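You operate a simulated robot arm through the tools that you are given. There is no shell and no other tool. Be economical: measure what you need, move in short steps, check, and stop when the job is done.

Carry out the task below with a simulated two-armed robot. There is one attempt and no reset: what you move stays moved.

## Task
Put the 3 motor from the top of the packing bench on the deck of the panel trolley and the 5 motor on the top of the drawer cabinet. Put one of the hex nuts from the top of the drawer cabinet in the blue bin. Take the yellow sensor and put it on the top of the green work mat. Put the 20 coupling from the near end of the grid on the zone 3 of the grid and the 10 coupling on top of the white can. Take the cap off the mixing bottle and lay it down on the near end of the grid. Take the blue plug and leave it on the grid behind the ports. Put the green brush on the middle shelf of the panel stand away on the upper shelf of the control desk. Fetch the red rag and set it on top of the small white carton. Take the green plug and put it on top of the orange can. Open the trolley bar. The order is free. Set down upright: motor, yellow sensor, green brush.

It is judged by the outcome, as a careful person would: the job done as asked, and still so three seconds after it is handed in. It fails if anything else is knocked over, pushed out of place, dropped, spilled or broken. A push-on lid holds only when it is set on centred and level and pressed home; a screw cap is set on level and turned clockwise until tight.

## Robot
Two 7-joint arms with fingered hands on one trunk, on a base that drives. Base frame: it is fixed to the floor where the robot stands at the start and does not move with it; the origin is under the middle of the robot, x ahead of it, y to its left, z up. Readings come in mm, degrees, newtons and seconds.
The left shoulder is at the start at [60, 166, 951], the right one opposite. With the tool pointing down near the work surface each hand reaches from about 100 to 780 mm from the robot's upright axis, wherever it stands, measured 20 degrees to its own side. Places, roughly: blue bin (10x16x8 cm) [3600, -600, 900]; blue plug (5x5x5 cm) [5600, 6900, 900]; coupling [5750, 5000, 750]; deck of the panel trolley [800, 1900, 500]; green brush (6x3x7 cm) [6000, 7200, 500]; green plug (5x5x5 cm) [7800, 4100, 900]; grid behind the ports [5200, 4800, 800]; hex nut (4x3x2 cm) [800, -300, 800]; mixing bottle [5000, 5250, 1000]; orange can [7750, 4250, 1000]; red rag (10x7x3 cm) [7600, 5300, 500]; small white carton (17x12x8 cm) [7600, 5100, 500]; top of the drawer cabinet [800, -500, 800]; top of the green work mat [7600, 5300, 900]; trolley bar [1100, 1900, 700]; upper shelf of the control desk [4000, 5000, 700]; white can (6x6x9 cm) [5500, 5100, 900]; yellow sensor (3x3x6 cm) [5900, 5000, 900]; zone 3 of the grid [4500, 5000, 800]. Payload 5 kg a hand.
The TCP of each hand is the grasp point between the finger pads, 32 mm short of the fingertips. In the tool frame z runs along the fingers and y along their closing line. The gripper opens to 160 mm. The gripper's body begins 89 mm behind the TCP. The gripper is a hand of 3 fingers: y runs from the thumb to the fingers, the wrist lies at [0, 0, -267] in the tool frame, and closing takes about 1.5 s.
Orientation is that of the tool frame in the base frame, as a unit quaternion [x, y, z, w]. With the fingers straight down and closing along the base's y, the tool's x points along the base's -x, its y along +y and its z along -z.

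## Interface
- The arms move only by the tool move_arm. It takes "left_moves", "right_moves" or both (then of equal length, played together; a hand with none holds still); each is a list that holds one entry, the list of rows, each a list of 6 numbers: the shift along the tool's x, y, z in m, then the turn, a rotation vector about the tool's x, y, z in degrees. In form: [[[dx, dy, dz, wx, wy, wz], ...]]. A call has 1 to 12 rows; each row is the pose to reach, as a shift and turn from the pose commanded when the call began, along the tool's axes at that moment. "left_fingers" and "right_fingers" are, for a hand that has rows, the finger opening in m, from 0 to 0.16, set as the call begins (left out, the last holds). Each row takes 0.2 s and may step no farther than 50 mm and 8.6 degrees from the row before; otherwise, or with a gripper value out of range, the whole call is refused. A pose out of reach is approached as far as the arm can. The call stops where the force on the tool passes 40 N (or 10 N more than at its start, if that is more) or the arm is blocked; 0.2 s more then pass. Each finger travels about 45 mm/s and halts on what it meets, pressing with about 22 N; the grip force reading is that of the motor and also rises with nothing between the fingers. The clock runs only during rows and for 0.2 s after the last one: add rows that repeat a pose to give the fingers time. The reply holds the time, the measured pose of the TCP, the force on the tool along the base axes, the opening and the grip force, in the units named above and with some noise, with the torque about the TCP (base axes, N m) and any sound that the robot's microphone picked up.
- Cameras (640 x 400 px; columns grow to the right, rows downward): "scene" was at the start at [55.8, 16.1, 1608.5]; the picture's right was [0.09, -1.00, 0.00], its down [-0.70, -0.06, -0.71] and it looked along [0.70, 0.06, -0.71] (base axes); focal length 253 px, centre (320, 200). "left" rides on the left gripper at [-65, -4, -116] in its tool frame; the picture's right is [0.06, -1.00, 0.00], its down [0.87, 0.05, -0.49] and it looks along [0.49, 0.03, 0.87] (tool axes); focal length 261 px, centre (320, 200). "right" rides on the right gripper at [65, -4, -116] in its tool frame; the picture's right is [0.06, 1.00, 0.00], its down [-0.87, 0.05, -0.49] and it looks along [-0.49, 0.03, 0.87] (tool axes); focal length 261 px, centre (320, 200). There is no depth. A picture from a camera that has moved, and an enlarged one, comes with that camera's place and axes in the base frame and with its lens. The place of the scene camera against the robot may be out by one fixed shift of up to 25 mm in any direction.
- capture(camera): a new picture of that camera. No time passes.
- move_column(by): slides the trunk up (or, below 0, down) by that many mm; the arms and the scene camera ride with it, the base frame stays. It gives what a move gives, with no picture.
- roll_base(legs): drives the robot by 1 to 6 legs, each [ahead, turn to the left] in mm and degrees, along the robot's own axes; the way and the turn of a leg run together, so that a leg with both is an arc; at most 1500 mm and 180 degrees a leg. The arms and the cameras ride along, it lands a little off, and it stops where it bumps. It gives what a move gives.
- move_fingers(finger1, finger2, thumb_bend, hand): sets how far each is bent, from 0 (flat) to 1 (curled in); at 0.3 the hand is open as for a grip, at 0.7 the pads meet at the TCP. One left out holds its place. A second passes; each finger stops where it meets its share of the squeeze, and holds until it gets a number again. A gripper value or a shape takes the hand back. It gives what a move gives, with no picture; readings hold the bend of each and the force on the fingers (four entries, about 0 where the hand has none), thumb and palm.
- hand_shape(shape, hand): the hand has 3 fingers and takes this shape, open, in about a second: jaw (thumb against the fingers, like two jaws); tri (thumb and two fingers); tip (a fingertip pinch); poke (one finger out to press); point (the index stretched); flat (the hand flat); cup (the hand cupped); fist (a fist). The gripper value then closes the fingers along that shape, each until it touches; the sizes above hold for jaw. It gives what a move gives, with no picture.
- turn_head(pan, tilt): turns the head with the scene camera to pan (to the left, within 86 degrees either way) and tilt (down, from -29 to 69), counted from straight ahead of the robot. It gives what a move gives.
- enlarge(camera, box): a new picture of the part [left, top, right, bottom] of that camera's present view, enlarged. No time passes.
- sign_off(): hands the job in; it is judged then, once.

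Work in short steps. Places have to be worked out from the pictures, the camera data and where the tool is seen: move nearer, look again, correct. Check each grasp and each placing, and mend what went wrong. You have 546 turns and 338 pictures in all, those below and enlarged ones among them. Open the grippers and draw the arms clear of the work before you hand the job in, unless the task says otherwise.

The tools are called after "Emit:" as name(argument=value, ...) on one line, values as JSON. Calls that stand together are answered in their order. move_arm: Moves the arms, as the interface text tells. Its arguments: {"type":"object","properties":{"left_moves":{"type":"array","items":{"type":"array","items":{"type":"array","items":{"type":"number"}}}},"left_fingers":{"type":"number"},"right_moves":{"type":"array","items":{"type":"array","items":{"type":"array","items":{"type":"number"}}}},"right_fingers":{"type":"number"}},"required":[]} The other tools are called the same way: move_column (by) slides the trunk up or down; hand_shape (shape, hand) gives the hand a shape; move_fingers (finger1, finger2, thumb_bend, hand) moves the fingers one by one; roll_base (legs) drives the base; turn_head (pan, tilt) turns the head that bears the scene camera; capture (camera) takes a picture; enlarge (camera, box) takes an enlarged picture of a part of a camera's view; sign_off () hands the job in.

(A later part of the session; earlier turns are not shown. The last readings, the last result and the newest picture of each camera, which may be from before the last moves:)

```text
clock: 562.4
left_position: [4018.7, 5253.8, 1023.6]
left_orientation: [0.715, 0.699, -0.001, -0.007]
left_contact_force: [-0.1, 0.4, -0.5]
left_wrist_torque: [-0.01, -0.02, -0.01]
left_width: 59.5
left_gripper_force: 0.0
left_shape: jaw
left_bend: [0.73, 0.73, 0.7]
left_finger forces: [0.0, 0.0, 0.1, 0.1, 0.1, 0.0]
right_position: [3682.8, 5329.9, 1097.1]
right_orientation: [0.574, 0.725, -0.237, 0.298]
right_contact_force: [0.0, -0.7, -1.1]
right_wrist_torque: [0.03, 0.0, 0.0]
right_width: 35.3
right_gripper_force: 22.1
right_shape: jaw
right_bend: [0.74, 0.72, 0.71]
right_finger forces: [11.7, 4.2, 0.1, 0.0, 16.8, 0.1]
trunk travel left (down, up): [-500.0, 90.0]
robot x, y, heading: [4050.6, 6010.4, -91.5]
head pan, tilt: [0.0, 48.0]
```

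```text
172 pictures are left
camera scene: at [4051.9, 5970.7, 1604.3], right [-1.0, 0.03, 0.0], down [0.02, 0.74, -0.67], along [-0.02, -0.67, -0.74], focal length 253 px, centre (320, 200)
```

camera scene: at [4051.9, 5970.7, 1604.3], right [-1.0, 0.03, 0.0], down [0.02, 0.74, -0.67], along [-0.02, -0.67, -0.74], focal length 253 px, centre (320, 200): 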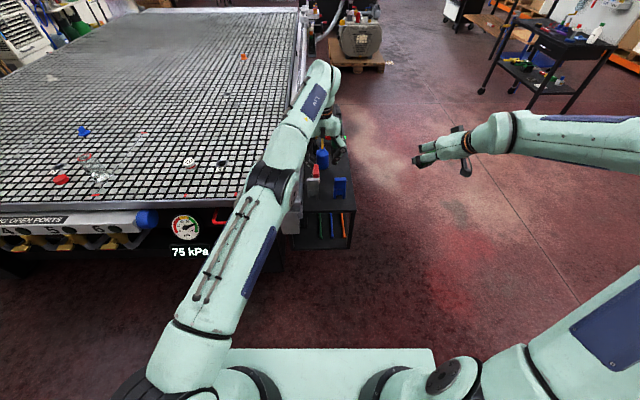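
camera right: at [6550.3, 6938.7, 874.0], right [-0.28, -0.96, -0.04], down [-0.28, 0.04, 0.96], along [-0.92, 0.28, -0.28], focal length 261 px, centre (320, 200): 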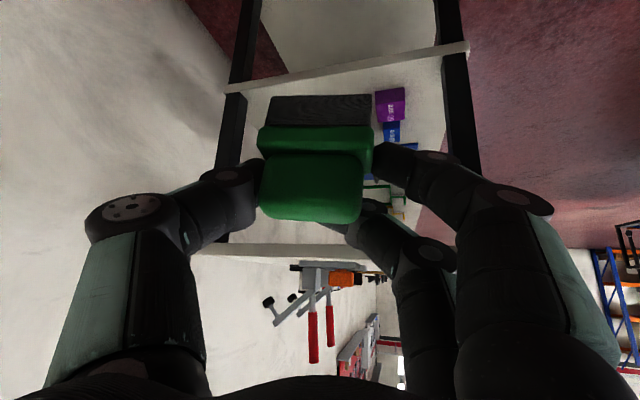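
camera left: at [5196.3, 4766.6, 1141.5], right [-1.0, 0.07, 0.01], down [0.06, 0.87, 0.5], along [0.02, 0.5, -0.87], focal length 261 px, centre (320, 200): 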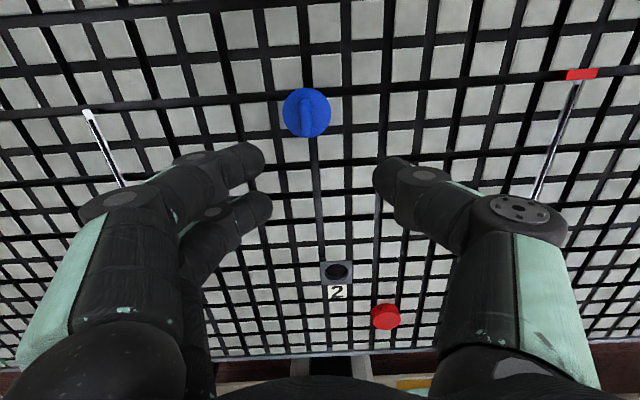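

The left arm is still stretched out over the desk; I retract it now in smaller steps and look again.

Emit:
move_arm(left_moves=[[[0.0, 0.0, -0.04, 0, 0, 0], [0.03, 0.02, -0.07, 0, 0, 0], [0.07, 0.035, -0.08, 0, 0, 0], [0.11, 0.05, -0.09, 0, 0, 0], [0.15, 0.065, -0.1, 0, 0, 0], [0.19, 0.08, -0.11, 0, 0, 0], [0.23, 0.095, -0.12, 0, 0, 0], [0.27, 0.11, -0.13, 0, 0, 0], [0.31, 0.125, -0.13, 0, 0, 0], [0.35, 0.14, -0.13, 0, 0, 0]]])

Emit:
capture(camera="scene")

Emit:
enlarge(camera="scene", box=[250, 90, 410, 270])

```text
clock: 564.6
left_position: [4166.9, 5598.8, 1157.4]
left_orientation: [0.715, 0.699, -0.003, -0.004]
left_contact_force: [-0.1, 0.2, -0.4]
left_wrist_torque: [-0.04, 0.0, -0.01]
left_width: 59.9
left_gripper_force: 0.0
left_shape: jaw
left_bend: [0.73, 0.73, 0.7]
left_finger forces: [0.0, 0.0, 0.1, 0.0, 0.0, 0.0]
left hand out of reach, approached as far as the arm can: row 1
right_position: [3685.3, 5332.4, 1099.9]
right_orientation: [0.574, 0.725, -0.236, 0.297]
right_contact_force: [0.1, 0.5, 0.1]
right_wrist_torque: [0.0, 0.02, -0.01]
right_width: 35.6
right_gripper_force: 21.6
right_shape: jaw
right_bend: [0.74, 0.72, 0.71]
right_finger forces: [11.9, 3.9, 0.0, 0.0, 16.9, 0.0]
trunk travel left (down, up): [-500.0, 90.0]
robot x, y, heading: [4049.2, 6015.4, -91.8]
head pan, tilt: [0.0, 48.0]
```

```text
171 pictures are left
camera scene: at [4052.6, 5972.1, 1604.4], right [-1.0, 0.03, 0.0], down [0.02, 0.74, -0.67], along [-0.02, -0.67, -0.74], focal length 253 px, centre (320, 200)
```

scene: 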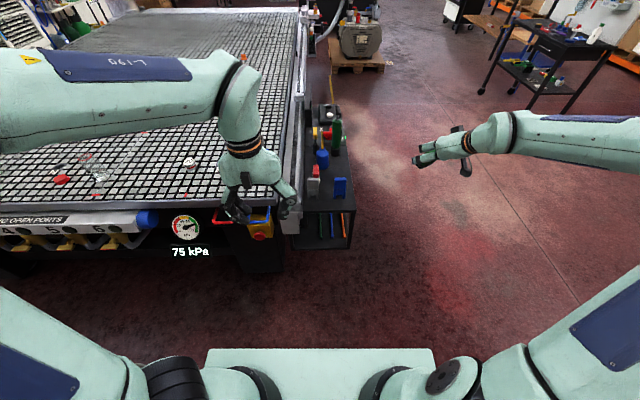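

```text
2.22 times, centred on (330, 180) of scene
camera zoom: at [4052.6, 5972.1, 1604.4], right [-1.0, 0.03, 0.0], down [0.02, 0.74, -0.67], along [-0.02, -0.67, -0.74], focal length 563 px, centre (298, 244)
```

zoom: 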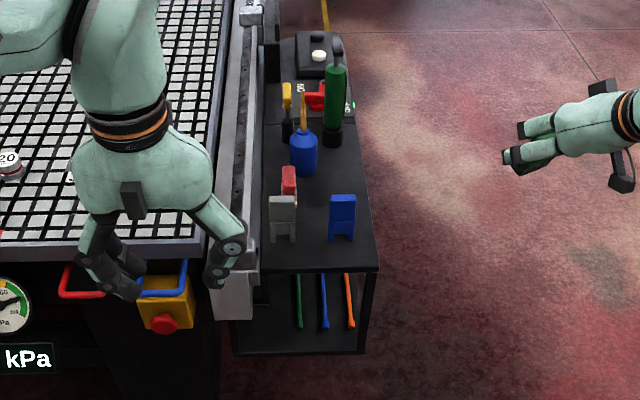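

The desk top spans x≈3870–4110, y<5245, z≈723; a free spot is (3920,5030), between the blue clip and the pump. I drive 320 mm ahead.

Emit:
roll_base(legs=[[320, 1.5]])

Emit:
capture(camera="scene")

Emit:
capture(camera="right")

```text
clock: 566.8
left_position: [4170.1, 5275.9, 1156.2]
left_orientation: [0.706, 0.708, -0.001, -0.007]
left_contact_force: [-0.5, -0.2, -0.1]
left_wrist_torque: [0.03, -0.01, 0.01]
left_width: 59.7
left_gripper_force: 0.1
left_shape: jaw
left_bend: [0.73, 0.73, 0.7]
left_finger forces: [0.0, 0.0, 0.0, 0.1, 0.0, 0.0]
right_position: [3695.4, 4998.4, 1097.4]
right_orientation: [0.566, 0.732, -0.232, 0.3]
right_contact_force: [0.2, -1.3, -1.0]
right_wrist_torque: [-0.03, 0.01, -0.01]
right_width: 35.4
right_gripper_force: 22.4
right_shape: jaw
right_bend: [0.74, 0.72, 0.71]
right_finger forces: [12.0, 3.8, 0.0, 0.1, 16.9, 0.1]
trunk travel left (down, up): [-500.0, 90.0]
robot x, y, heading: [4044.6, 5686.7, -90.1]
head pan, tilt: [0.0, 48.0]
```

```text
169 pictures are left
camera scene: at [4048.0, 5647.0, 1604.3], right [-1.0, 0.0, 0.0], down [0.0, 0.74, -0.67], along [0.0, -0.67, -0.74], focal length 253 px, centre (320, 200)
```

scene: 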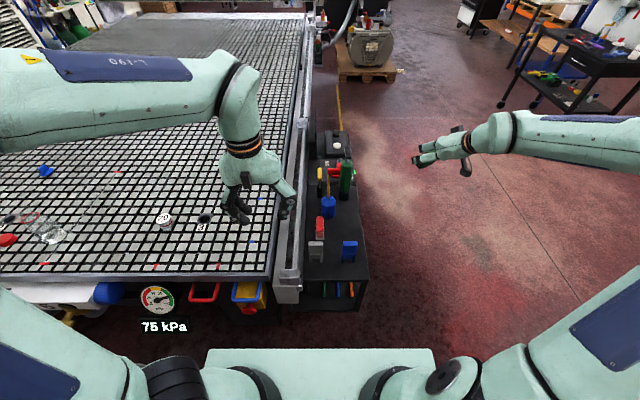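

```text
168 pictures are left
camera right: at [3659.4, 5120.6, 1134.6], right [0.95, 0.29, -0.04], down [0.12, -0.25, 0.96], along [0.27, -0.92, -0.28], focal length 261 px, centre (320, 200)
```

right: 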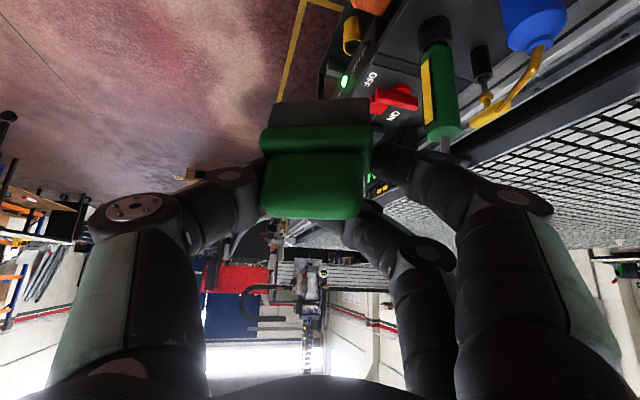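

Spot confirmed at about (3925,5020). I bring the brush over it and lower to TCP z≈900.

Emit:
move_arm(right_moves=[[[-0.005, 0.045, 0.005, 0, 0, 0], [-0.011, 0.09, 0.011, 0, 0, 0], [-0.017, 0.135, 0.017, 0, 0, 0], [-0.022, 0.18, 0.022, 0, 0, 0], [-0.027, 0.224, 0.027, 0, 0, 0], [0.003, 0.228, 0.057, 0, 0, 0], [0.033, 0.228, 0.087, 0, 0, 0], [0.063, 0.228, 0.117, 0, 0, 0], [0.093, 0.228, 0.147, 0, 0, 0], [0.113, 0.228, 0.167, 0, 0, 0]]])

Emit:
capture(camera="scene")

Emit:
capture(camera="right")

```text
clock: 569.0
left_position: [4170.0, 5275.6, 1157.3]
left_orientation: [0.706, 0.708, -0.001, -0.004]
left_contact_force: [-0.4, 0.0, 0.1]
left_wrist_torque: [0.02, -0.01, -0.03]
left_width: 59.8
left_gripper_force: 0.1
left_shape: jaw
left_bend: [0.73, 0.73, 0.7]
left_finger forces: [0.0, 0.1, 0.1, 0.1, 0.1, 0.1]
right_position: [3925.1, 5020.7, 899.3]
right_orientation: [0.567, 0.732, -0.232, 0.299]
right_contact_force: [0.6, -0.3, -0.8]
right_wrist_torque: [0.01, -0.01, 0.03]
right_width: 34.8
right_gripper_force: 22.0
right_shape: jaw
right_bend: [0.73, 0.72, 0.71]
right_finger forces: [13.0, 2.5, 0.0, 0.0, 16.2, 0.0]
trunk travel left (down, up): [-500.0, 90.0]
robot x, y, heading: [4039.4, 5689.8, -89.9]
head pan, tilt: [0.0, 48.0]
```

```text
167 pictures are left
camera scene: at [4047.8, 5647.9, 1604.4], right [-1.0, 0.0, 0.0], down [0.0, 0.74, -0.67], along [0.0, -0.67, -0.74], focal length 253 px, centre (320, 200)
```

scene: 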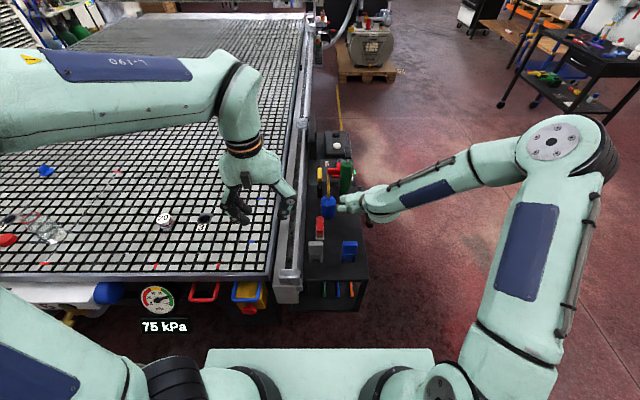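

```text
166 pictures are left
camera right: at [3889.6, 5143.0, 936.2], right [0.95, 0.29, -0.04], down [0.12, -0.25, 0.96], along [0.27, -0.92, -0.28], focal length 261 px, centre (320, 200)
```

right: 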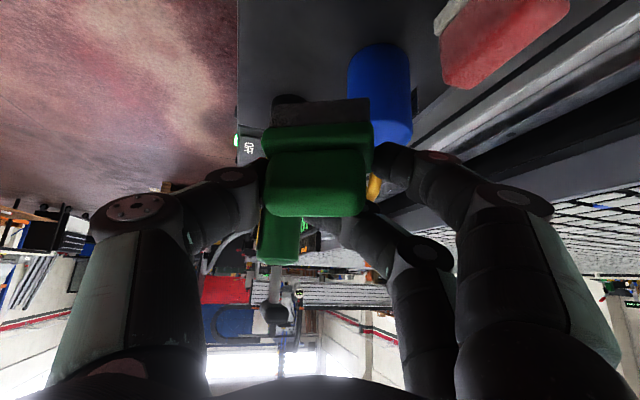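

A bit close to the bottle; I shift the spot 30 mm toward me and lower to z≈788.

Emit:
move_arm(right_moves=[[[0.022, -0.002, -0.022, 0, 0, 0], [0.05, -0.002, 0.006, 0, 0, 0], [0.078, -0.002, 0.034, 0, 0, 0], [0.1, -0.002, 0.056, 0, 0, 0]]])

Emit:
capture(camera="right")

```text
clock: 570.0
left_position: [4171.7, 5278.5, 1155.4]
left_orientation: [0.707, 0.707, -0.002, -0.006]
left_contact_force: [0.2, 0.0, 0.1]
left_wrist_torque: [0.0, 0.03, -0.01]
left_width: 59.9
left_gripper_force: 0.0
left_shape: jaw
left_bend: [0.73, 0.73, 0.7]
left_finger forces: [0.0, 0.0, 0.0, 0.0, 0.0, 0.0]
right_position: [3905.8, 5048.2, 825.9]
right_orientation: [0.566, 0.732, -0.232, 0.3]
right_contact_force: [0.6, 0.4, -0.7]
right_wrist_torque: [0.0, 0.01, -0.04]
right_width: 34.3
right_gripper_force: 22.1
right_shape: jaw
right_bend: [0.73, 0.73, 0.71]
right_finger forces: [13.1, 2.1, 0.1, 0.0, 15.6, 0.0]
right hand out of reach, approached as far as the arm can: row 3, 4
trunk travel left (down, up): [-500.0, 90.0]
robot x, y, heading: [4046.9, 5686.3, -90.1]
head pan, tilt: [0.0, 48.0]
```

```text
165 pictures are left
camera right: at [3870.9, 5171.0, 863.0], right [0.95, 0.29, -0.05], down [0.12, -0.25, 0.96], along [0.27, -0.92, -0.28], focal length 261 px, centre (320, 200)
```

right: 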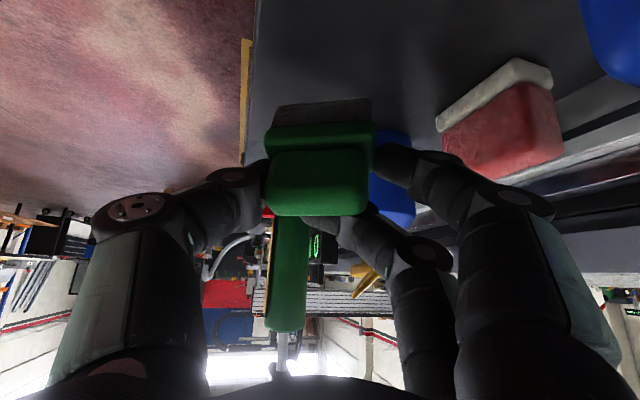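

Arm limit reached at z≈826; I lower the trunk instead and shift +18 mm in x away from the desk's edge.

Emit:
move_column(by=-38)

Emit:
move_arm(right_moves=[[[-0.002, 0.009, 0.002, 0, 0, 0], [-0.004, 0.018, 0.004, 0, 0, 0]]])

Emit:
capture(camera="right")

```text
clock: 570.8
left_position: [4170.2, 5278.4, 1119.9]
left_orientation: [0.706, 0.708, -0.002, -0.006]
left_contact_force: [0.4, 1.0, 0.8]
left_wrist_torque: [-0.01, 0.03, 0.02]
left_width: 59.6
left_gripper_force: 0.1
left_shape: jaw
left_bend: [0.73, 0.73, 0.7]
left_finger forces: [0.0, 0.0, 0.0, 0.1, 0.1, 0.0]
right_position: [3907.2, 5048.5, 788.7]
right_orientation: [0.565, 0.733, -0.232, 0.3]
right_contact_force: [0.3, 0.6, 0.0]
right_wrist_torque: [0.01, 0.02, 0.0]
right_width: 34.3
right_gripper_force: 22.1
right_shape: jaw
right_bend: [0.73, 0.73, 0.71]
right_finger forces: [13.2, 2.2, 0.0, 0.1, 15.6, 0.0]
trunk travel left (down, up): [-462.0, 128.0]
robot x, y, heading: [4043.7, 5690.2, -90.3]
head pan, tilt: [0.0, 48.0]
```

```text
clock: 571.4
left_position: [4170.2, 5277.3, 1117.9]
left_orientation: [0.706, 0.708, 0.0, -0.005]
left_contact_force: [-0.7, 0.3, 0.4]
left_wrist_torque: [0.01, 0.05, 0.01]
left_width: 59.7
left_gripper_force: 0.1
left_shape: jaw
left_bend: [0.73, 0.73, 0.7]
left_finger forces: [0.0, 0.0, 0.1, 0.0, 0.1, 0.1]
right_position: [3926.2, 5048.7, 788.5]
right_orientation: [0.567, 0.732, -0.232, 0.298]
right_contact_force: [0.6, -0.1, -0.4]
right_wrist_torque: [-0.02, -0.02, 0.01]
right_width: 34.2
right_gripper_force: 21.4
right_shape: jaw
right_bend: [0.73, 0.73, 0.71]
right_finger forces: [13.1, 2.1, 0.0, 0.0, 15.6, 0.0]
trunk travel left (down, up): [-462.0, 128.0]
robot x, y, heading: [4044.6, 5688.5, -90.0]
head pan, tilt: [0.0, 48.0]
```

```text
164 pictures are left
camera right: at [3889.9, 5170.3, 824.4], right [0.95, 0.29, -0.04], down [0.12, -0.25, 0.96], along [0.27, -0.92, -0.28], focal length 261 px, centre (320, 200)
```

right: 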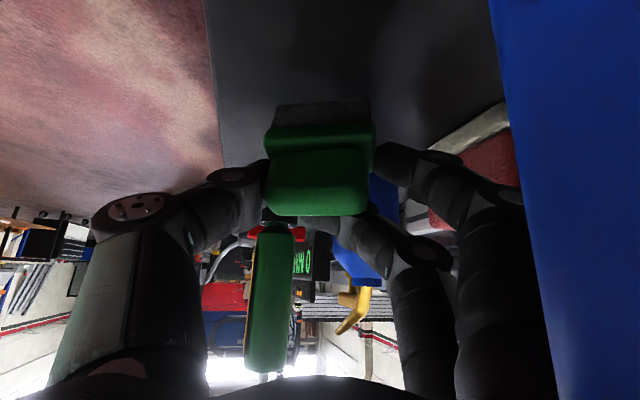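

The blue clip is taller than I judged (top ≈z 870) and close under the hand. I rise a little and shift 32 mm further from it before lowering.

Emit:
move_arm(right_moves=[[[-0.008, 0, -0.008, 0, 0, 0], [-0.019, -0.004, 0.003, 0, 0, 0], [-0.03, -0.008, 0.014, 0, 0, 0]]])

Emit:
capture(camera="right")

Emit:
capture(camera="scene")

```text
clock: 572.2
left_position: [4171.5, 5276.2, 1118.9]
left_orientation: [0.706, 0.708, -0.002, -0.006]
left_contact_force: [0.4, 0.7, -1.5]
left_wrist_torque: [-0.03, 0.02, -0.01]
left_width: 59.8
left_gripper_force: 0.1
left_shape: jaw
left_bend: [0.73, 0.73, 0.7]
left_finger forces: [0.0, 0.1, 0.0, 0.0, 0.0, 0.0]
right_position: [3926.4, 5014.5, 799.3]
right_orientation: [0.566, 0.732, -0.232, 0.3]
right_contact_force: [-1.1, 0.3, -0.7]
right_wrist_torque: [0.0, 0.01, -0.02]
right_width: 34.5
right_gripper_force: 22.3
right_shape: jaw
right_bend: [0.73, 0.73, 0.71]
right_finger forces: [13.2, 2.0, 0.0, 0.0, 15.5, 0.0]
trunk travel left (down, up): [-462.0, 128.0]
robot x, y, heading: [4044.9, 5686.2, -89.9]
head pan, tilt: [0.0, 48.0]
```

```text
163 pictures are left
camera right: at [3890.1, 5136.4, 835.5], right [0.95, 0.3, -0.04], down [0.12, -0.25, 0.96], along [0.27, -0.92, -0.28], focal length 261 px, centre (320, 200)
```

right: 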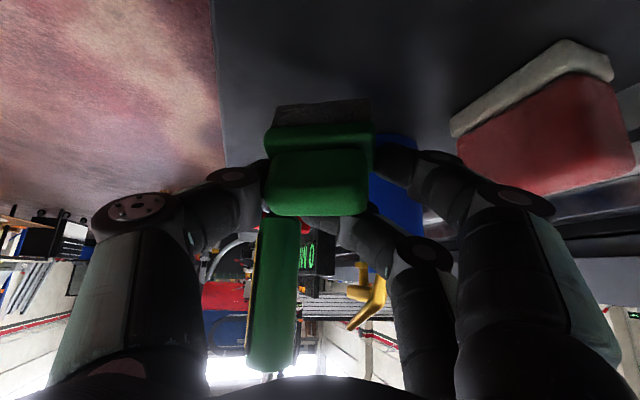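

```text
162 pictures are left
camera scene: at [4048.2, 5648.1, 1566.3], right [-1.0, 0.0, 0.0], down [0.0, 0.74, -0.67], along [0.0, -0.67, -0.74], focal length 253 px, centre (320, 200)
```

scene: 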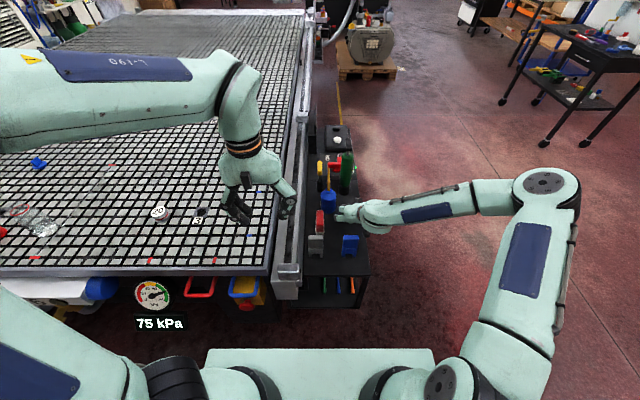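

Clear now. I lower with the trunk in small steps and watch the force.

Emit:
move_column(by=-14)

Emit:
move_column(by=-5)

Emit:
capture(camera="right")

```text
clock: 572.8
left_position: [4170.9, 5278.0, 1104.1]
left_orientation: [0.707, 0.708, -0.002, -0.006]
left_contact_force: [0.1, -1.1, 0.1]
left_wrist_torque: [-0.01, -0.01, 0.0]
left_width: 59.8
left_gripper_force: 0.0
left_shape: jaw
left_bend: [0.73, 0.73, 0.7]
left_finger forces: [0.0, 0.1, 0.0, 0.0, 0.1, 0.0]
right_position: [3925.9, 5015.5, 784.3]
right_orientation: [0.566, 0.733, -0.232, 0.299]
right_contact_force: [-0.3, 0.0, -1.4]
right_wrist_torque: [-0.02, 0.0, 0.01]
right_width: 34.5
right_gripper_force: 21.7
right_shape: jaw
right_bend: [0.73, 0.73, 0.71]
right_finger forces: [13.2, 1.9, 0.0, 0.1, 15.5, 0.1]
trunk travel left (down, up): [-448.0, 142.0]
robot x, y, heading: [4045.2, 5690.4, -90.1]
head pan, tilt: [0.0, 48.0]
```

```text
clock: 573.3
left_position: [4170.8, 5277.8, 1099.9]
left_orientation: [0.706, 0.708, -0.002, -0.005]
left_contact_force: [0.3, -0.4, -0.3]
left_wrist_torque: [0.01, -0.03, -0.01]
left_width: 59.8
left_gripper_force: 0.0
left_shape: jaw
left_bend: [0.73, 0.73, 0.7]
left_finger forces: [0.1, 0.0, 0.0, 0.0, 0.0, 0.0]
right_position: [3925.6, 5014.4, 780.5]
right_orientation: [0.565, 0.732, -0.233, 0.3]
right_contact_force: [0.1, -0.7, 5.1]
right_wrist_torque: [0.04, -0.09, -0.01]
right_width: 34.4
right_gripper_force: 21.8
right_shape: jaw
right_bend: [0.73, 0.73, 0.71]
right_finger forces: [13.6, 3.8, 0.0, 0.1, 16.3, 0.0]
trunk travel left (down, up): [-443.0, 147.0]
robot x, y, heading: [4046.1, 5687.9, -90.2]
head pan, tilt: [0.0, 48.0]
```

```text
161 pictures are left
camera right: at [3890.0, 5136.3, 817.2], right [0.95, 0.29, -0.05], down [0.12, -0.25, 0.96], along [0.27, -0.92, -0.27], focal length 261 px, centre (320, 200)
```

right: 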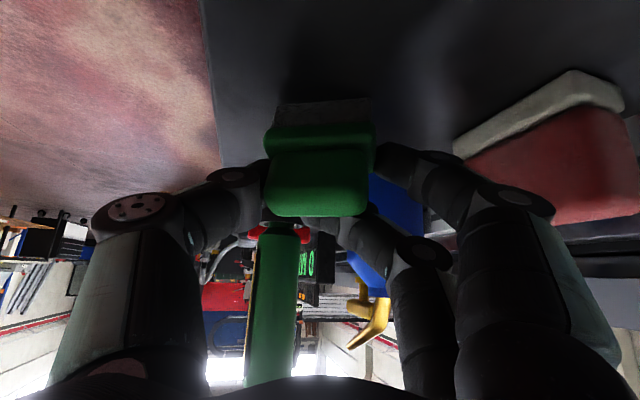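

Contact. One more 2 mm, then open to 75 mm and back off along the tool axis.

Emit:
move_column(by=-2)

Emit:
move_arm(right_moves=[[[0, 0, 0, 0, 0, 0], [0, 0, 0, 0, 0, 0], [0, 0, 0, 0, 0, 0], [0, 0, 0, 0, 0, 0], [0, 0, -0.01, 0, 0, 0], [0, 0, -0.03, 0, 0, 0]]], right_fingers=0.085)

Emit:
capture(camera="right")

```text
clock: 573.9
left_position: [4171.4, 5278.1, 1097.6]
left_orientation: [0.706, 0.708, -0.002, -0.005]
left_contact_force: [-1.4, -0.4, -0.4]
left_wrist_torque: [-0.02, 0.02, -0.02]
left_width: 60.0
left_gripper_force: 0.0
left_shape: jaw
left_bend: [0.73, 0.73, 0.7]
left_finger forces: [0.1, 0.0, 0.1, 0.1, 0.1, 0.1]
right_position: [3925.7, 5014.2, 780.1]
right_orientation: [0.564, 0.732, -0.234, 0.302]
right_contact_force: [-1.6, -2.2, 16.6]
right_wrist_torque: [0.02, -0.16, -0.04]
right_width: 34.7
right_gripper_force: 21.7
right_shape: jaw
right_bend: [0.73, 0.73, 0.71]
right_finger forces: [14.2, 6.7, 0.0, 0.0, 19.0, 0.0]
trunk travel left (down, up): [-441.0, 149.0]
robot x, y, heading: [4047.3, 5687.0, -90.4]
head pan, tilt: [0.0, 48.0]
```

```text
clock: 575.3
left_position: [4171.5, 5276.3, 1097.3]
left_orientation: [0.706, 0.708, -0.002, -0.006]
left_contact_force: [-0.2, 0.4, 0.0]
left_wrist_torque: [0.0, -0.02, 0.01]
left_width: 59.8
left_gripper_force: 0.1
left_shape: jaw
left_bend: [0.73, 0.73, 0.7]
left_finger forces: [0.1, 0.1, 0.1, 0.0, 0.0, 0.1]
right_position: [3919.8, 5033.7, 800.0]
right_orientation: [0.566, 0.732, -0.233, 0.299]
right_contact_force: [-0.5, 0.2, -0.1]
right_wrist_torque: [-0.01, 0.03, -0.01]
right_width: 84.0
right_gripper_force: 0.1
right_shape: jaw
right_bend: [0.72, 0.72, 0.7]
right_finger forces: [0.0, 0.1, 0.1, 0.1, 0.1, 0.0]
trunk travel left (down, up): [-441.0, 149.0]
robot x, y, heading: [4043.8, 5686.6, -90.3]
head pan, tilt: [0.0, 48.0]
```

```text
160 pictures are left
camera right: at [3884.5, 5156.8, 836.3], right [0.95, 0.29, -0.04], down [0.12, -0.25, 0.96], along [0.27, -0.92, -0.28], focal length 261 px, centre (320, 200)
```

right: 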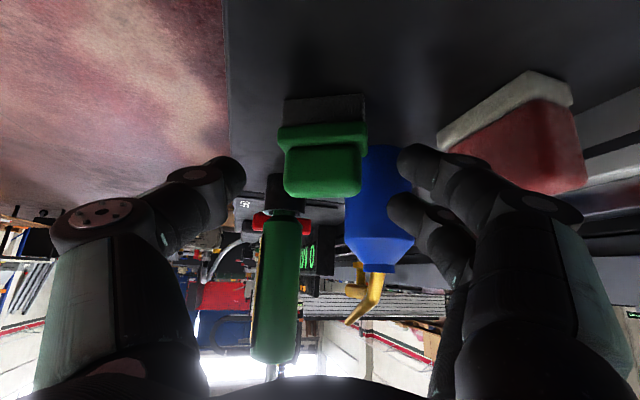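

Brush stands upright on the desk. I rise straight up, then untilt and retract the right hand; restore trunk height.

Emit:
move_arm(right_moves=[[[-0.03, 0, -0.03, 0, 0, 0], [-0.06, 0, -0.06, 0, 0, 0], [-0.09, 0, -0.09, 0, 0, 0], [-0.12, 0, -0.12, 0, 0, 0], [-0.15, 0, -0.15, 0, 0, 0], [-0.18, 0, -0.18, 0, 0, 0], [-0.2, 0, -0.2, 0, 0, 0]]])

Emit:
move_column(by=59)

Emit:
capture(camera="scene")

```text
clock: 576.9
left_position: [4171.2, 5277.6, 1098.1]
left_orientation: [0.706, 0.708, -0.002, -0.005]
left_contact_force: [-0.2, -0.1, -0.4]
left_wrist_torque: [-0.01, 0.02, -0.01]
left_width: 60.1
left_gripper_force: 0.1
left_shape: jaw
left_bend: [0.73, 0.73, 0.7]
left_finger forces: [0.0, 0.0, 0.1, 0.1, 0.0, 0.0]
right_position: [3923.2, 5035.3, 1082.4]
right_orientation: [0.566, 0.732, -0.232, 0.3]
right_contact_force: [-0.9, -0.9, -0.1]
right_wrist_torque: [-0.01, 0.01, -0.01]
right_width: 84.4
right_gripper_force: 0.1
right_shape: jaw
right_bend: [0.72, 0.72, 0.7]
right_finger forces: [0.1, 0.0, 0.1, 0.0, 0.0, 0.0]
trunk travel left (down, up): [-441.0, 149.0]
robot x, y, heading: [4041.4, 5689.9, -90.0]
head pan, tilt: [0.0, 48.0]
```

```text
clock: 577.9
left_position: [4170.9, 5276.4, 1156.3]
left_orientation: [0.706, 0.708, -0.002, -0.006]
left_contact_force: [0.4, 0.4, -0.9]
left_wrist_torque: [0.04, 0.01, -0.03]
left_width: 59.7
left_gripper_force: 0.1
left_shape: jaw
left_bend: [0.73, 0.73, 0.7]
left_finger forces: [0.1, 0.1, 0.0, 0.1, 0.1, 0.1]
right_position: [3923.0, 5035.7, 1140.5]
right_orientation: [0.566, 0.732, -0.233, 0.3]
right_contact_force: [0.4, -0.7, -0.4]
right_wrist_torque: [-0.03, -0.01, -0.01]
right_width: 84.3
right_gripper_force: 0.0
right_shape: jaw
right_bend: [0.72, 0.72, 0.7]
right_finger forces: [0.1, 0.0, 0.0, 0.1, 0.1, 0.0]
trunk travel left (down, up): [-500.0, 90.0]
robot x, y, heading: [4042.8, 5690.6, -90.3]
head pan, tilt: [0.0, 48.0]
```

```text
159 pictures are left
camera scene: at [4048.1, 5648.1, 1604.3], right [-1.0, 0.0, 0.0], down [0.0, 0.74, -0.67], along [0.0, -0.67, -0.74], focal length 253 px, centre (320, 200)
```

scene: 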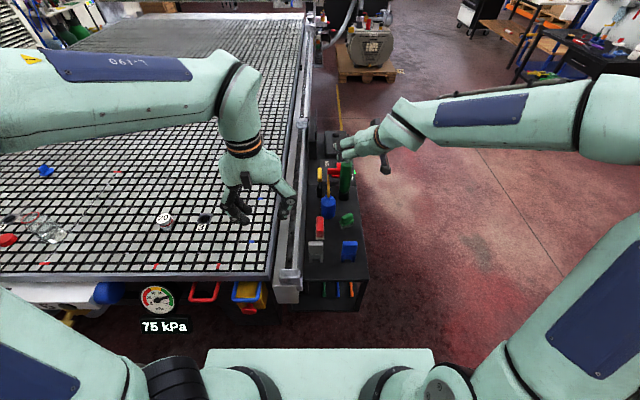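

I untilt and retract the right hand.

Emit:
move_arm(right_moves=[[[0.03, 0.003, -0.03, 0, 7, 0], [0.06, 0.006, -0.06, 0, 14, 0], [0.09, 0.009, -0.09, 0, 21, 0], [0.12, 0.012, -0.12, 0, 28, 0], [0.15, 0.015, -0.15, 0, 35, 0], [0.18, 0.018, -0.18, 0, 42, 0], [0.21, 0.02, -0.21, 0, 45, 0]]])

Emit:
move_arm(right_moves=[[[0, 0, 0, 0, 0, 7.5], [0, 0, 0, 0, 0, 15]]])

Emit:
roll_base(legs=[[-310, 0], [0, 90.3], [1000, 0], [720, 0], [0, -90], [300, 0]])

Emit:
capture(camera="scene")

```text
clock: 579.5
left_position: [4169.5, 5278.2, 1157.4]
left_orientation: [0.707, 0.708, -0.002, -0.005]
left_contact_force: [0.2, 0.3, 0.2]
left_wrist_torque: [0.01, -0.01, 0.0]
left_width: 59.6
left_gripper_force: 0.1
left_shape: jaw
left_bend: [0.73, 0.73, 0.7]
left_finger forces: [0.1, 0.0, 0.0, 0.0, 0.1, 0.0]
right_position: [3866.3, 5328.3, 1142.3]
right_orientation: [0.611, 0.791, 0.003, -0.004]
right_contact_force: [0.9, 0.0, 0.1]
right_wrist_torque: [0.01, -0.02, -0.01]
right_width: 84.4
right_gripper_force: 0.0
right_shape: jaw
right_bend: [0.72, 0.72, 0.7]
right_finger forces: [0.1, 0.0, 0.0, 0.0, 0.0, 0.0]
trunk travel left (down, up): [-500.0, 90.0]
robot x, y, heading: [4040.2, 5687.9, -90.0]
head pan, tilt: [0.0, 48.0]
```

```text
clock: 580.0
left_position: [4171.3, 5276.2, 1156.2]
left_orientation: [0.706, 0.708, -0.003, -0.005]
left_contact_force: [-0.5, 0.2, -0.6]
left_wrist_torque: [0.0, -0.01, -0.03]
left_width: 59.7
left_gripper_force: 0.0
left_shape: jaw
left_bend: [0.73, 0.73, 0.7]
left_finger forces: [0.1, 0.1, 0.0, 0.1, 0.1, 0.0]
right_position: [3866.7, 5327.8, 1142.9]
right_orientation: [0.71, 0.704, 0.001, -0.004]
right_contact_force: [-0.7, -0.1, 0.2]
right_wrist_torque: [0.0, 0.01, 0.01]
right_width: 84.3
right_gripper_force: 0.0
right_shape: jaw
right_bend: [0.72, 0.72, 0.7]
right_finger forces: [0.0, 0.1, 0.0, 0.0, 0.0, 0.1]
trunk travel left (down, up): [-500.0, 90.0]
robot x, y, heading: [4045.6, 5687.3, -90.3]
head pan, tilt: [0.0, 48.0]
```

```text
clock: 599.7
left_position: [5876.8, 5286.5, 1156.1]
left_orientation: [0.704, 0.71, -0.002, -0.006]
left_contact_force: [-0.3, -0.8, 0.1]
left_wrist_torque: [0.03, 0.01, 0.03]
left_width: 59.9
left_gripper_force: 0.0
left_shape: jaw
left_bend: [0.73, 0.73, 0.7]
left_finger forces: [0.0, 0.0, 0.0, 0.0, 0.0, 0.0]
right_position: [5573.8, 5335.7, 1142.8]
right_orientation: [0.708, 0.707, 0.002, -0.004]
right_contact_force: [-0.9, -0.9, -0.3]
right_wrist_torque: [0.05, 0.0, -0.05]
right_width: 84.1
right_gripper_force: 0.1
right_shape: jaw
right_bend: [0.72, 0.72, 0.7]
right_finger forces: [0.0, 0.0, 0.0, 0.0, 0.1, 0.0]
trunk travel left (down, up): [-500.0, 90.0]
robot x, y, heading: [5750.5, 5697.9, -89.9]
head pan, tilt: [0.0, 48.0]
```

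```text
158 pictures are left
camera scene: at [5752.7, 5656.7, 1604.3], right [-1.0, 0.0, 0.0], down [0.0, 0.74, -0.67], along [0.0, -0.67, -0.74], focal length 253 px, centre (320, 200)
```

scene: 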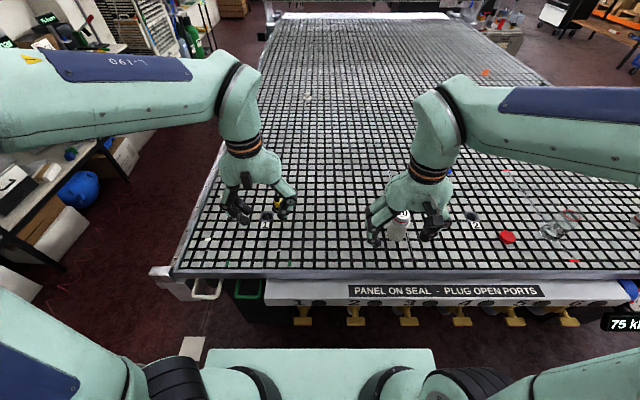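

Next the yellow sensor, ≈(5910,5027). I bring the left hand over it and look.

Emit:
move_arm(left_moves=[[[-0.045, 0.005, 0, 0, 0, 0], [-0.09, 0.01, 0, 0, 0, 0], [-0.135, 0.015, 0, 0, 0, 0], [-0.18, 0.02, 0.02, 0, 0, 0], [-0.22, 0.025, 0.045, 0, 0, 0], [-0.255, 0.03, 0.075, 0, 0, 0], [-0.262, 0.03, 0.115, 0, 0, 0]]], left_fingers=0.08)

Emit:
capture(camera="left")

```text
clock: 601.3
left_position: [5909.0, 5026.0, 1038.6]
left_orientation: [0.705, 0.71, -0.002, -0.006]
left_contact_force: [0.4, -0.1, -0.5]
left_wrist_torque: [0.04, 0.03, -0.02]
left_width: 79.4
left_gripper_force: 0.0
left_shape: jaw
left_bend: [0.72, 0.72, 0.7]
left_finger forces: [0.0, 0.0, 0.0, 0.0, 0.1, 0.0]
right_position: [5574.1, 5335.9, 1143.5]
right_orientation: [0.708, 0.706, 0.001, -0.003]
right_contact_force: [0.3, 0.7, -0.1]
right_wrist_torque: [0.0, -0.02, 0.01]
right_width: 84.4
right_gripper_force: 0.0
right_shape: jaw
right_bend: [0.72, 0.72, 0.7]
right_finger forces: [0.1, 0.0, 0.0, 0.1, 0.1, 0.0]
trunk travel left (down, up): [-500.0, 90.0]
robot x, y, heading: [5746.0, 5698.8, -90.2]
head pan, tilt: [0.0, 48.0]
```

```text
157 pictures are left
camera left: at [5906.9, 4960.3, 1154.3], right [-1.0, 0.05, 0.01], down [0.05, 0.87, 0.5], along [0.02, 0.5, -0.87], focal length 261 px, centre (320, 200)
```

left: 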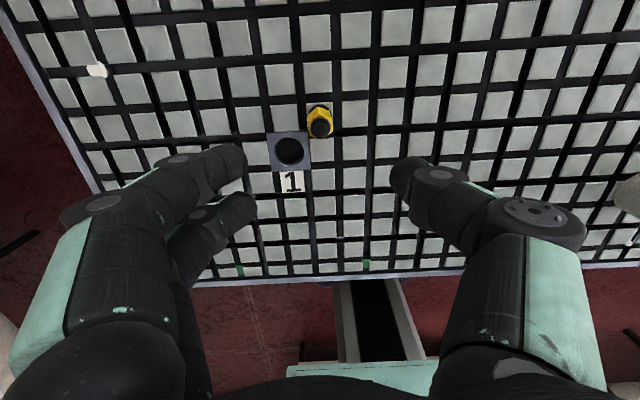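

Sensor stands at ≈(5907,5020). I lower over it.

Emit:
move_arm(left_moves=[[[-0.005, -0.002, 0.04, 0, 0, 0], [-0.005, -0.002, 0.08, 0, 0, 0], [-0.005, -0.002, 0.105, 0, 0, 0]]])

Emit:
capture(camera="left")

```text
clock: 602.1
left_position: [5905.7, 5021.3, 933.6]
left_orientation: [0.704, 0.71, -0.002, -0.006]
left_contact_force: [0.3, -0.5, -1.0]
left_wrist_torque: [0.03, -0.02, 0.02]
left_width: 79.3
left_gripper_force: 0.0
left_shape: jaw
left_bend: [0.72, 0.72, 0.7]
left_finger forces: [0.0, 0.1, 0.0, 0.0, 0.0, 0.0]
right_position: [5573.4, 5336.3, 1142.0]
right_orientation: [0.708, 0.706, 0.0, -0.004]
right_contact_force: [0.4, -0.4, -0.7]
right_wrist_torque: [0.0, 0.0, -0.01]
right_width: 84.1
right_gripper_force: 0.1
right_shape: jaw
right_bend: [0.72, 0.72, 0.7]
right_finger forces: [0.0, 0.0, 0.0, 0.0, 0.0, 0.0]
trunk travel left (down, up): [-500.0, 90.0]
robot x, y, heading: [5747.3, 5694.3, -89.8]
head pan, tilt: [0.0, 48.0]
```

```text
156 pictures are left
camera left: at [5903.9, 4955.3, 1049.4], right [-1.0, 0.05, 0.01], down [0.05, 0.87, 0.5], along [0.02, 0.5, -0.87], focal length 261 px, centre (320, 200)
```

left: 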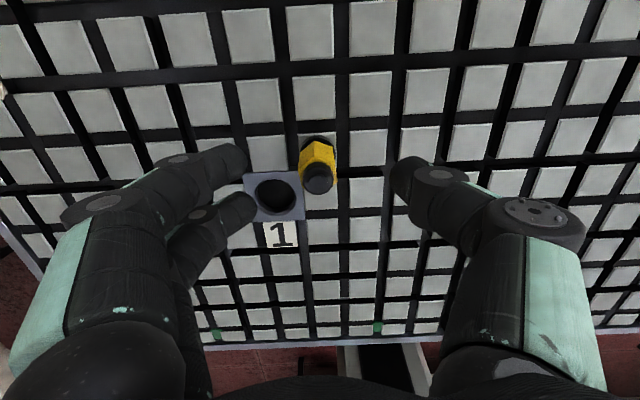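

Centred. Down 40 mm and close.

Emit:
move_arm(left_moves=[[[0.001, 0.001, 0.02, 0, 0, 0], [0.001, 0.001, 0.04, 0, 0, 0]]])

Emit:
move_arm(left_moves=[[[0, 0, 0, 0, 0, 0], [0, 0, 0, 0, 0, 0], [0, 0, 0, 0, 0, 0], [0, 0, 0, 0, 0, 0], [0, 0, 0, 0, 0, 0], [0, 0, 0, 0, 0, 0]]], left_fingers=0)

Emit:
move_arm(left_moves=[[[0, 0, -0.04, 0, 0, 0], [0, 0, -0.08, 0, 0, 0], [0, 0, -0.12, 0, 0, 0], [0, 0, -0.16, 0, 0, 0]]])

Emit:
capture(camera="left")

```text
clock: 602.7
left_position: [5904.6, 5022.6, 893.4]
left_orientation: [0.705, 0.71, -0.002, -0.005]
left_contact_force: [0.0, -0.5, -0.1]
left_wrist_torque: [0.03, -0.01, -0.03]
left_width: 79.4
left_gripper_force: 0.0
left_shape: jaw
left_bend: [0.72, 0.72, 0.7]
left_finger forces: [0.0, 0.1, 0.0, 0.1, 0.0, 0.0]
right_position: [5573.0, 5335.8, 1142.9]
right_orientation: [0.708, 0.706, 0.001, -0.003]
right_contact_force: [-0.1, 0.8, 0.3]
right_wrist_torque: [0.02, 0.02, 0.02]
right_width: 84.3
right_gripper_force: 0.0
right_shape: jaw
right_bend: [0.72, 0.72, 0.7]
right_finger forces: [0.0, 0.1, 0.1, 0.0, 0.0, 0.0]
trunk travel left (down, up): [-500.0, 90.0]
robot x, y, heading: [5749.8, 5696.0, -90.0]
head pan, tilt: [0.0, 48.0]
```

```text
clock: 604.1
left_position: [5906.7, 5023.4, 894.0]
left_orientation: [0.705, 0.709, -0.001, -0.006]
left_contact_force: [-0.1, -0.3, -0.2]
left_wrist_torque: [-0.06, 0.01, -0.02]
left_width: 16.3
left_gripper_force: 21.7
left_shape: jaw
left_bend: [0.72, 0.72, 0.7]
left_finger forces: [8.5, 9.3, 0.0, 0.1, 19.3, 0.0]
right_position: [5573.5, 5336.9, 1143.0]
right_orientation: [0.708, 0.706, 0.002, -0.003]
right_contact_force: [-0.7, -0.8, -0.5]
right_wrist_torque: [-0.02, -0.01, -0.02]
right_width: 84.4
right_gripper_force: 0.1
right_shape: jaw
right_bend: [0.72, 0.72, 0.7]
right_finger forces: [0.1, 0.0, 0.1, 0.0, 0.0, 0.0]
trunk travel left (down, up): [-500.0, 90.0]
robot x, y, heading: [5749.6, 5698.5, -89.9]
head pan, tilt: [0.0, 48.0]
```

```text
clock: 605.1
left_position: [5906.3, 5022.8, 1055.2]
left_orientation: [0.704, 0.71, -0.002, -0.005]
left_contact_force: [0.1, 0.3, -1.0]
left_wrist_torque: [-0.01, -0.01, -0.01]
left_width: 16.4
left_gripper_force: 22.2
left_shape: jaw
left_bend: [0.72, 0.72, 0.7]
left_finger forces: [9.2, 9.9, 0.0, 0.0, 19.3, 0.1]
right_position: [5574.0, 5335.3, 1143.3]
right_orientation: [0.708, 0.706, 0.002, -0.004]
right_contact_force: [-0.4, 0.1, 0.1]
right_wrist_torque: [0.01, 0.01, -0.03]
right_width: 84.5
right_gripper_force: 0.1
right_shape: jaw
right_bend: [0.72, 0.72, 0.7]
right_finger forces: [0.0, 0.0, 0.0, 0.1, 0.0, 0.0]
trunk travel left (down, up): [-500.0, 90.0]
robot x, y, heading: [5747.2, 5699.1, -89.8]
head pan, tilt: [0.0, 48.0]
```

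```text
155 pictures are left
camera left: at [5905.2, 4957.5, 1170.6], right [-1.0, 0.05, 0.01], down [0.05, 0.87, 0.5], along [0.02, 0.5, -0.87], focal length 261 px, centre (320, 200)
```

left: 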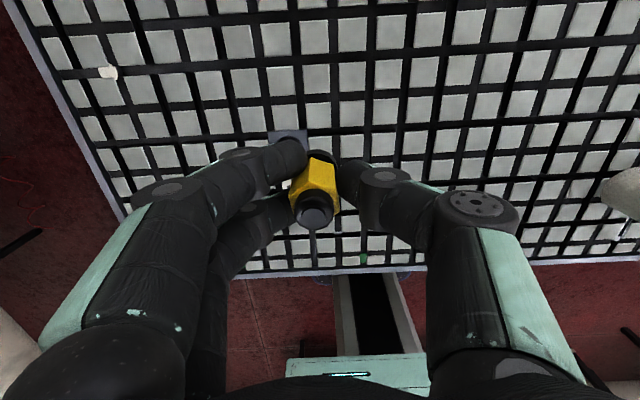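

Sensor held. I retract, back off and drive east toward the bench at x≈7600, then look.

Emit:
move_arm(left_moves=[[[0.04, 0, -0.01, 0, 0, 0], [0.08, 0, -0.02, 0, 0, 0], [0.12, 0, -0.03, 0, 0, 0], [0.16, 0, -0.04, 0, 0, 0], [0.2, 0, -0.06, 0, 0, 0], [0.24, 0, -0.08, 0, 0, 0]]])

Emit:
roll_base(legs=[[-250, 0], [0, 89.8], [1000, 0], [0, -30]])

Emit:
turn_head(pan=0, tilt=35)

Emit:
capture(camera="scene")

```text
clock: 606.5
left_position: [5908.4, 5264.1, 1136.7]
left_orientation: [0.706, 0.709, -0.002, -0.005]
left_contact_force: [0.1, 1.3, 0.4]
left_wrist_torque: [-0.03, -0.02, 0.02]
left_width: 16.3
left_gripper_force: 22.1
left_shape: jaw
left_bend: [0.72, 0.72, 0.7]
left_finger forces: [9.6, 10.1, 0.0, 0.0, 19.3, 0.0]
right_position: [5574.2, 5336.3, 1143.3]
right_orientation: [0.708, 0.706, 0.002, -0.003]
right_contact_force: [0.2, 0.0, 0.0]
right_wrist_torque: [-0.02, 0.03, 0.01]
right_width: 84.2
right_gripper_force: 0.0
right_shape: jaw
right_bend: [0.72, 0.72, 0.7]
right_finger forces: [0.1, 0.0, 0.0, 0.1, 0.0, 0.1]
trunk travel left (down, up): [-500.0, 90.0]
robot x, y, heading: [5749.8, 5696.5, -90.0]
head pan, tilt: [0.0, 48.0]
```

```text
clock: 618.3
left_position: [7195.9, 5814.4, 1137.0]
left_orientation: [0.277, 0.961, -0.004, -0.004]
left_contact_force: [-0.3, 0.5, -1.2]
left_wrist_torque: [-0.03, 0.0, 0.02]
left_width: 16.3
left_gripper_force: 22.0
left_shape: jaw
left_bend: [0.72, 0.72, 0.7]
left_finger forces: [9.5, 9.9, 0.1, 0.0, 19.1, 0.0]
right_position: [6955.2, 5573.9, 1144.0]
right_orientation: [0.281, 0.96, -0.001, -0.003]
right_contact_force: [0.0, -0.2, -0.3]
right_wrist_torque: [0.02, -0.02, -0.01]
right_width: 84.4
right_gripper_force: 0.0
right_shape: jaw
right_bend: [0.72, 0.72, 0.7]
right_finger forces: [0.0, 0.1, 0.1, 0.0, 0.0, 0.1]
trunk travel left (down, up): [-500.0, 90.0]
robot x, y, heading: [6745.0, 5914.4, -32.5]
head pan, tilt: [0.0, 48.0]
```

```text
clock: 619.1
left_position: [7196.3, 5814.1, 1136.7]
left_orientation: [0.277, 0.961, -0.004, -0.004]
left_contact_force: [0.3, 0.1, -0.9]
left_wrist_torque: [-0.01, 0.0, 0.0]
left_width: 16.2
left_gripper_force: 21.8
left_shape: jaw
left_bend: [0.72, 0.72, 0.7]
left_finger forces: [9.5, 9.8, 0.0, 0.1, 19.1, 0.0]
right_position: [6955.8, 5573.6, 1142.0]
right_orientation: [0.281, 0.96, -0.001, -0.004]
right_contact_force: [-0.3, 0.1, -0.1]
right_wrist_torque: [-0.01, -0.04, 0.01]
right_width: 84.4
right_gripper_force: 0.1
right_shape: jaw
right_bend: [0.72, 0.72, 0.7]
right_finger forces: [0.1, 0.1, 0.1, 0.0, 0.0, 0.0]
trunk travel left (down, up): [-500.0, 90.0]
robot x, y, heading: [6746.3, 5916.9, -32.3]
head pan, tilt: [0.0, 35.0]
```

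```text
154 pictures are left
camera scene: at [6799.0, 5893.2, 1623.3], right [-0.54, -0.84, 0.0], down [-0.48, 0.31, -0.82], along [0.69, -0.44, -0.57], focal length 253 px, centre (320, 200)
```

scene: 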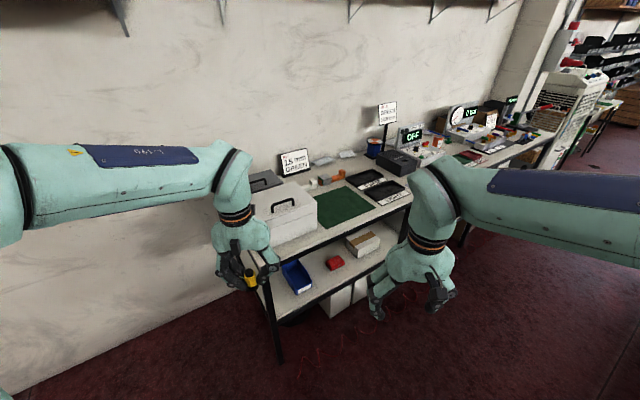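

Green mat ≈(7593,5270) on top; on the lower shelf the red rag ≈(7559,5310) and small white carton ≈(7580,5103). I drive to (6950,5280) facing the bench.

Emit:
roll_base(legs=[[0, -40], [665, 0], [0, 72.3]])

Emit:
turn_head(pan=0, tilt=45)

Emit:
capture(camera="scene")

```text
clock: 627.9
left_position: [7382.5, 5427.9, 1136.6]
left_orientation: [-0.012, 1.0, -0.006, -0.003]
left_contact_force: [-0.2, -0.1, -1.0]
left_wrist_torque: [0.01, -0.01, 0.0]
left_width: 16.2
left_gripper_force: 21.7
left_shape: jaw
left_bend: [0.72, 0.72, 0.7]
left_finger forces: [9.4, 9.6, 0.0, 0.0, 18.9, 0.0]
right_position: [7314.4, 5094.4, 1142.4]
right_orientation: [-0.007, 1.0, -0.002, -0.004]
right_contact_force: [0.1, -0.8, 0.1]
right_wrist_torque: [-0.03, 0.03, 0.01]
right_width: 84.3
right_gripper_force: 0.1
right_shape: jaw
right_bend: [0.72, 0.72, 0.7]
right_finger forces: [0.0, 0.0, 0.1, 0.0, 0.0, 0.0]
trunk travel left (down, up): [-500.0, 90.0]
robot x, y, heading: [6951.3, 5261.6, 1.2]
head pan, tilt: [0.0, 35.0]
```

```text
clock: 628.6
left_position: [7382.0, 5427.3, 1137.3]
left_orientation: [-0.012, 1.0, -0.004, -0.003]
left_contact_force: [0.2, 0.5, -1.1]
left_wrist_torque: [0.0, -0.03, -0.02]
left_width: 16.1
left_gripper_force: 21.3
left_shape: jaw
left_bend: [0.72, 0.72, 0.7]
left_finger forces: [9.4, 9.6, 0.0, 0.0, 18.9, 0.1]
right_position: [7314.6, 5095.0, 1143.4]
right_orientation: [-0.007, 1.0, -0.001, -0.003]
right_contact_force: [-0.6, 0.1, 0.1]
right_wrist_torque: [0.0, -0.01, -0.01]
right_width: 84.3
right_gripper_force: 0.1
right_shape: jaw
right_bend: [0.72, 0.72, 0.7]
right_finger forces: [0.0, 0.0, 0.0, 0.0, 0.0, 0.0]
trunk travel left (down, up): [-500.0, 90.0]
robot x, y, heading: [6953.5, 5263.5, 0.9]
head pan, tilt: [0.0, 45.0]
```

```text
153 pictures are left
camera scene: at [7006.2, 5272.0, 1608.6], right [0.02, -1.0, 0.0], down [-0.71, -0.01, -0.71], along [0.71, 0.01, -0.71], focal length 253 px, centre (320, 200)
```

scene: 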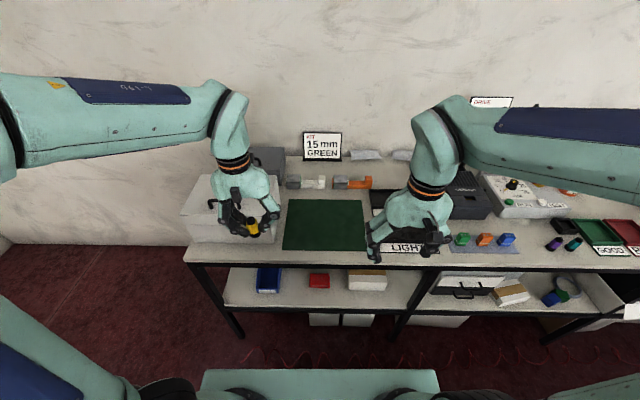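

I carry the sensor over the middle of the mat (7590,5280) and start lowering.

Emit:
move_arm(left_moves=[[[-0.035, -0.025, 0, 0, 0, 0], [-0.07, -0.05, 0, 0, 0, 0], [-0.105, -0.075, 0, 0, 0, 0], [-0.14, -0.1, 0, 0, 0, 0], [-0.175, -0.13, 0, 0, 0, 0], [-0.204, -0.152, 0.02, 0, 0, 0], [-0.204, -0.152, 0.065, 0, 0, 0], [-0.204, -0.152, 0.11, 0, 0, 0], [-0.204, -0.152, 0.155, 0, 0, 0]]])

Emit:
capture(camera="left")

```text
clock: 630.6
left_position: [7587.6, 5280.1, 980.2]
left_orientation: [-0.012, 1.0, -0.005, -0.003]
left_contact_force: [0.7, -0.4, -1.3]
left_wrist_torque: [-0.01, 0.01, -0.02]
left_width: 16.0
left_gripper_force: 22.0
left_shape: jaw
left_bend: [0.72, 0.72, 0.7]
left_finger forces: [10.4, 10.4, 0.1, 0.0, 18.8, 0.0]
right_position: [7314.0, 5093.4, 1143.6]
right_orientation: [-0.007, 1.0, -0.002, -0.004]
right_contact_force: [-0.5, 0.9, 0.1]
right_wrist_torque: [0.03, 0.0, 0.0]
right_width: 84.2
right_gripper_force: 0.1
right_shape: jaw
right_bend: [0.72, 0.72, 0.7]
right_finger forces: [0.0, 0.0, 0.0, 0.0, 0.0, 0.0]
trunk travel left (down, up): [-500.0, 90.0]
robot x, y, heading: [6949.0, 5261.4, 1.0]
head pan, tilt: [0.0, 45.0]
```

```text
152 pictures are left
camera left: at [7653.9, 5278.6, 1096.6], right [-0.04, -1.0, 0.01], down [-0.87, 0.04, 0.5], along [-0.5, 0.01, -0.87], focal length 261 px, centre (320, 200)
```

left: 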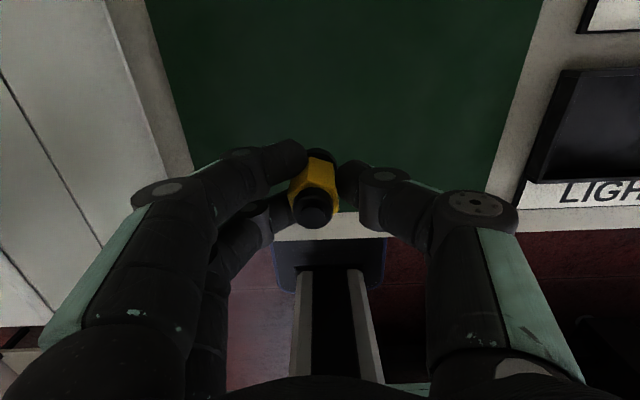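

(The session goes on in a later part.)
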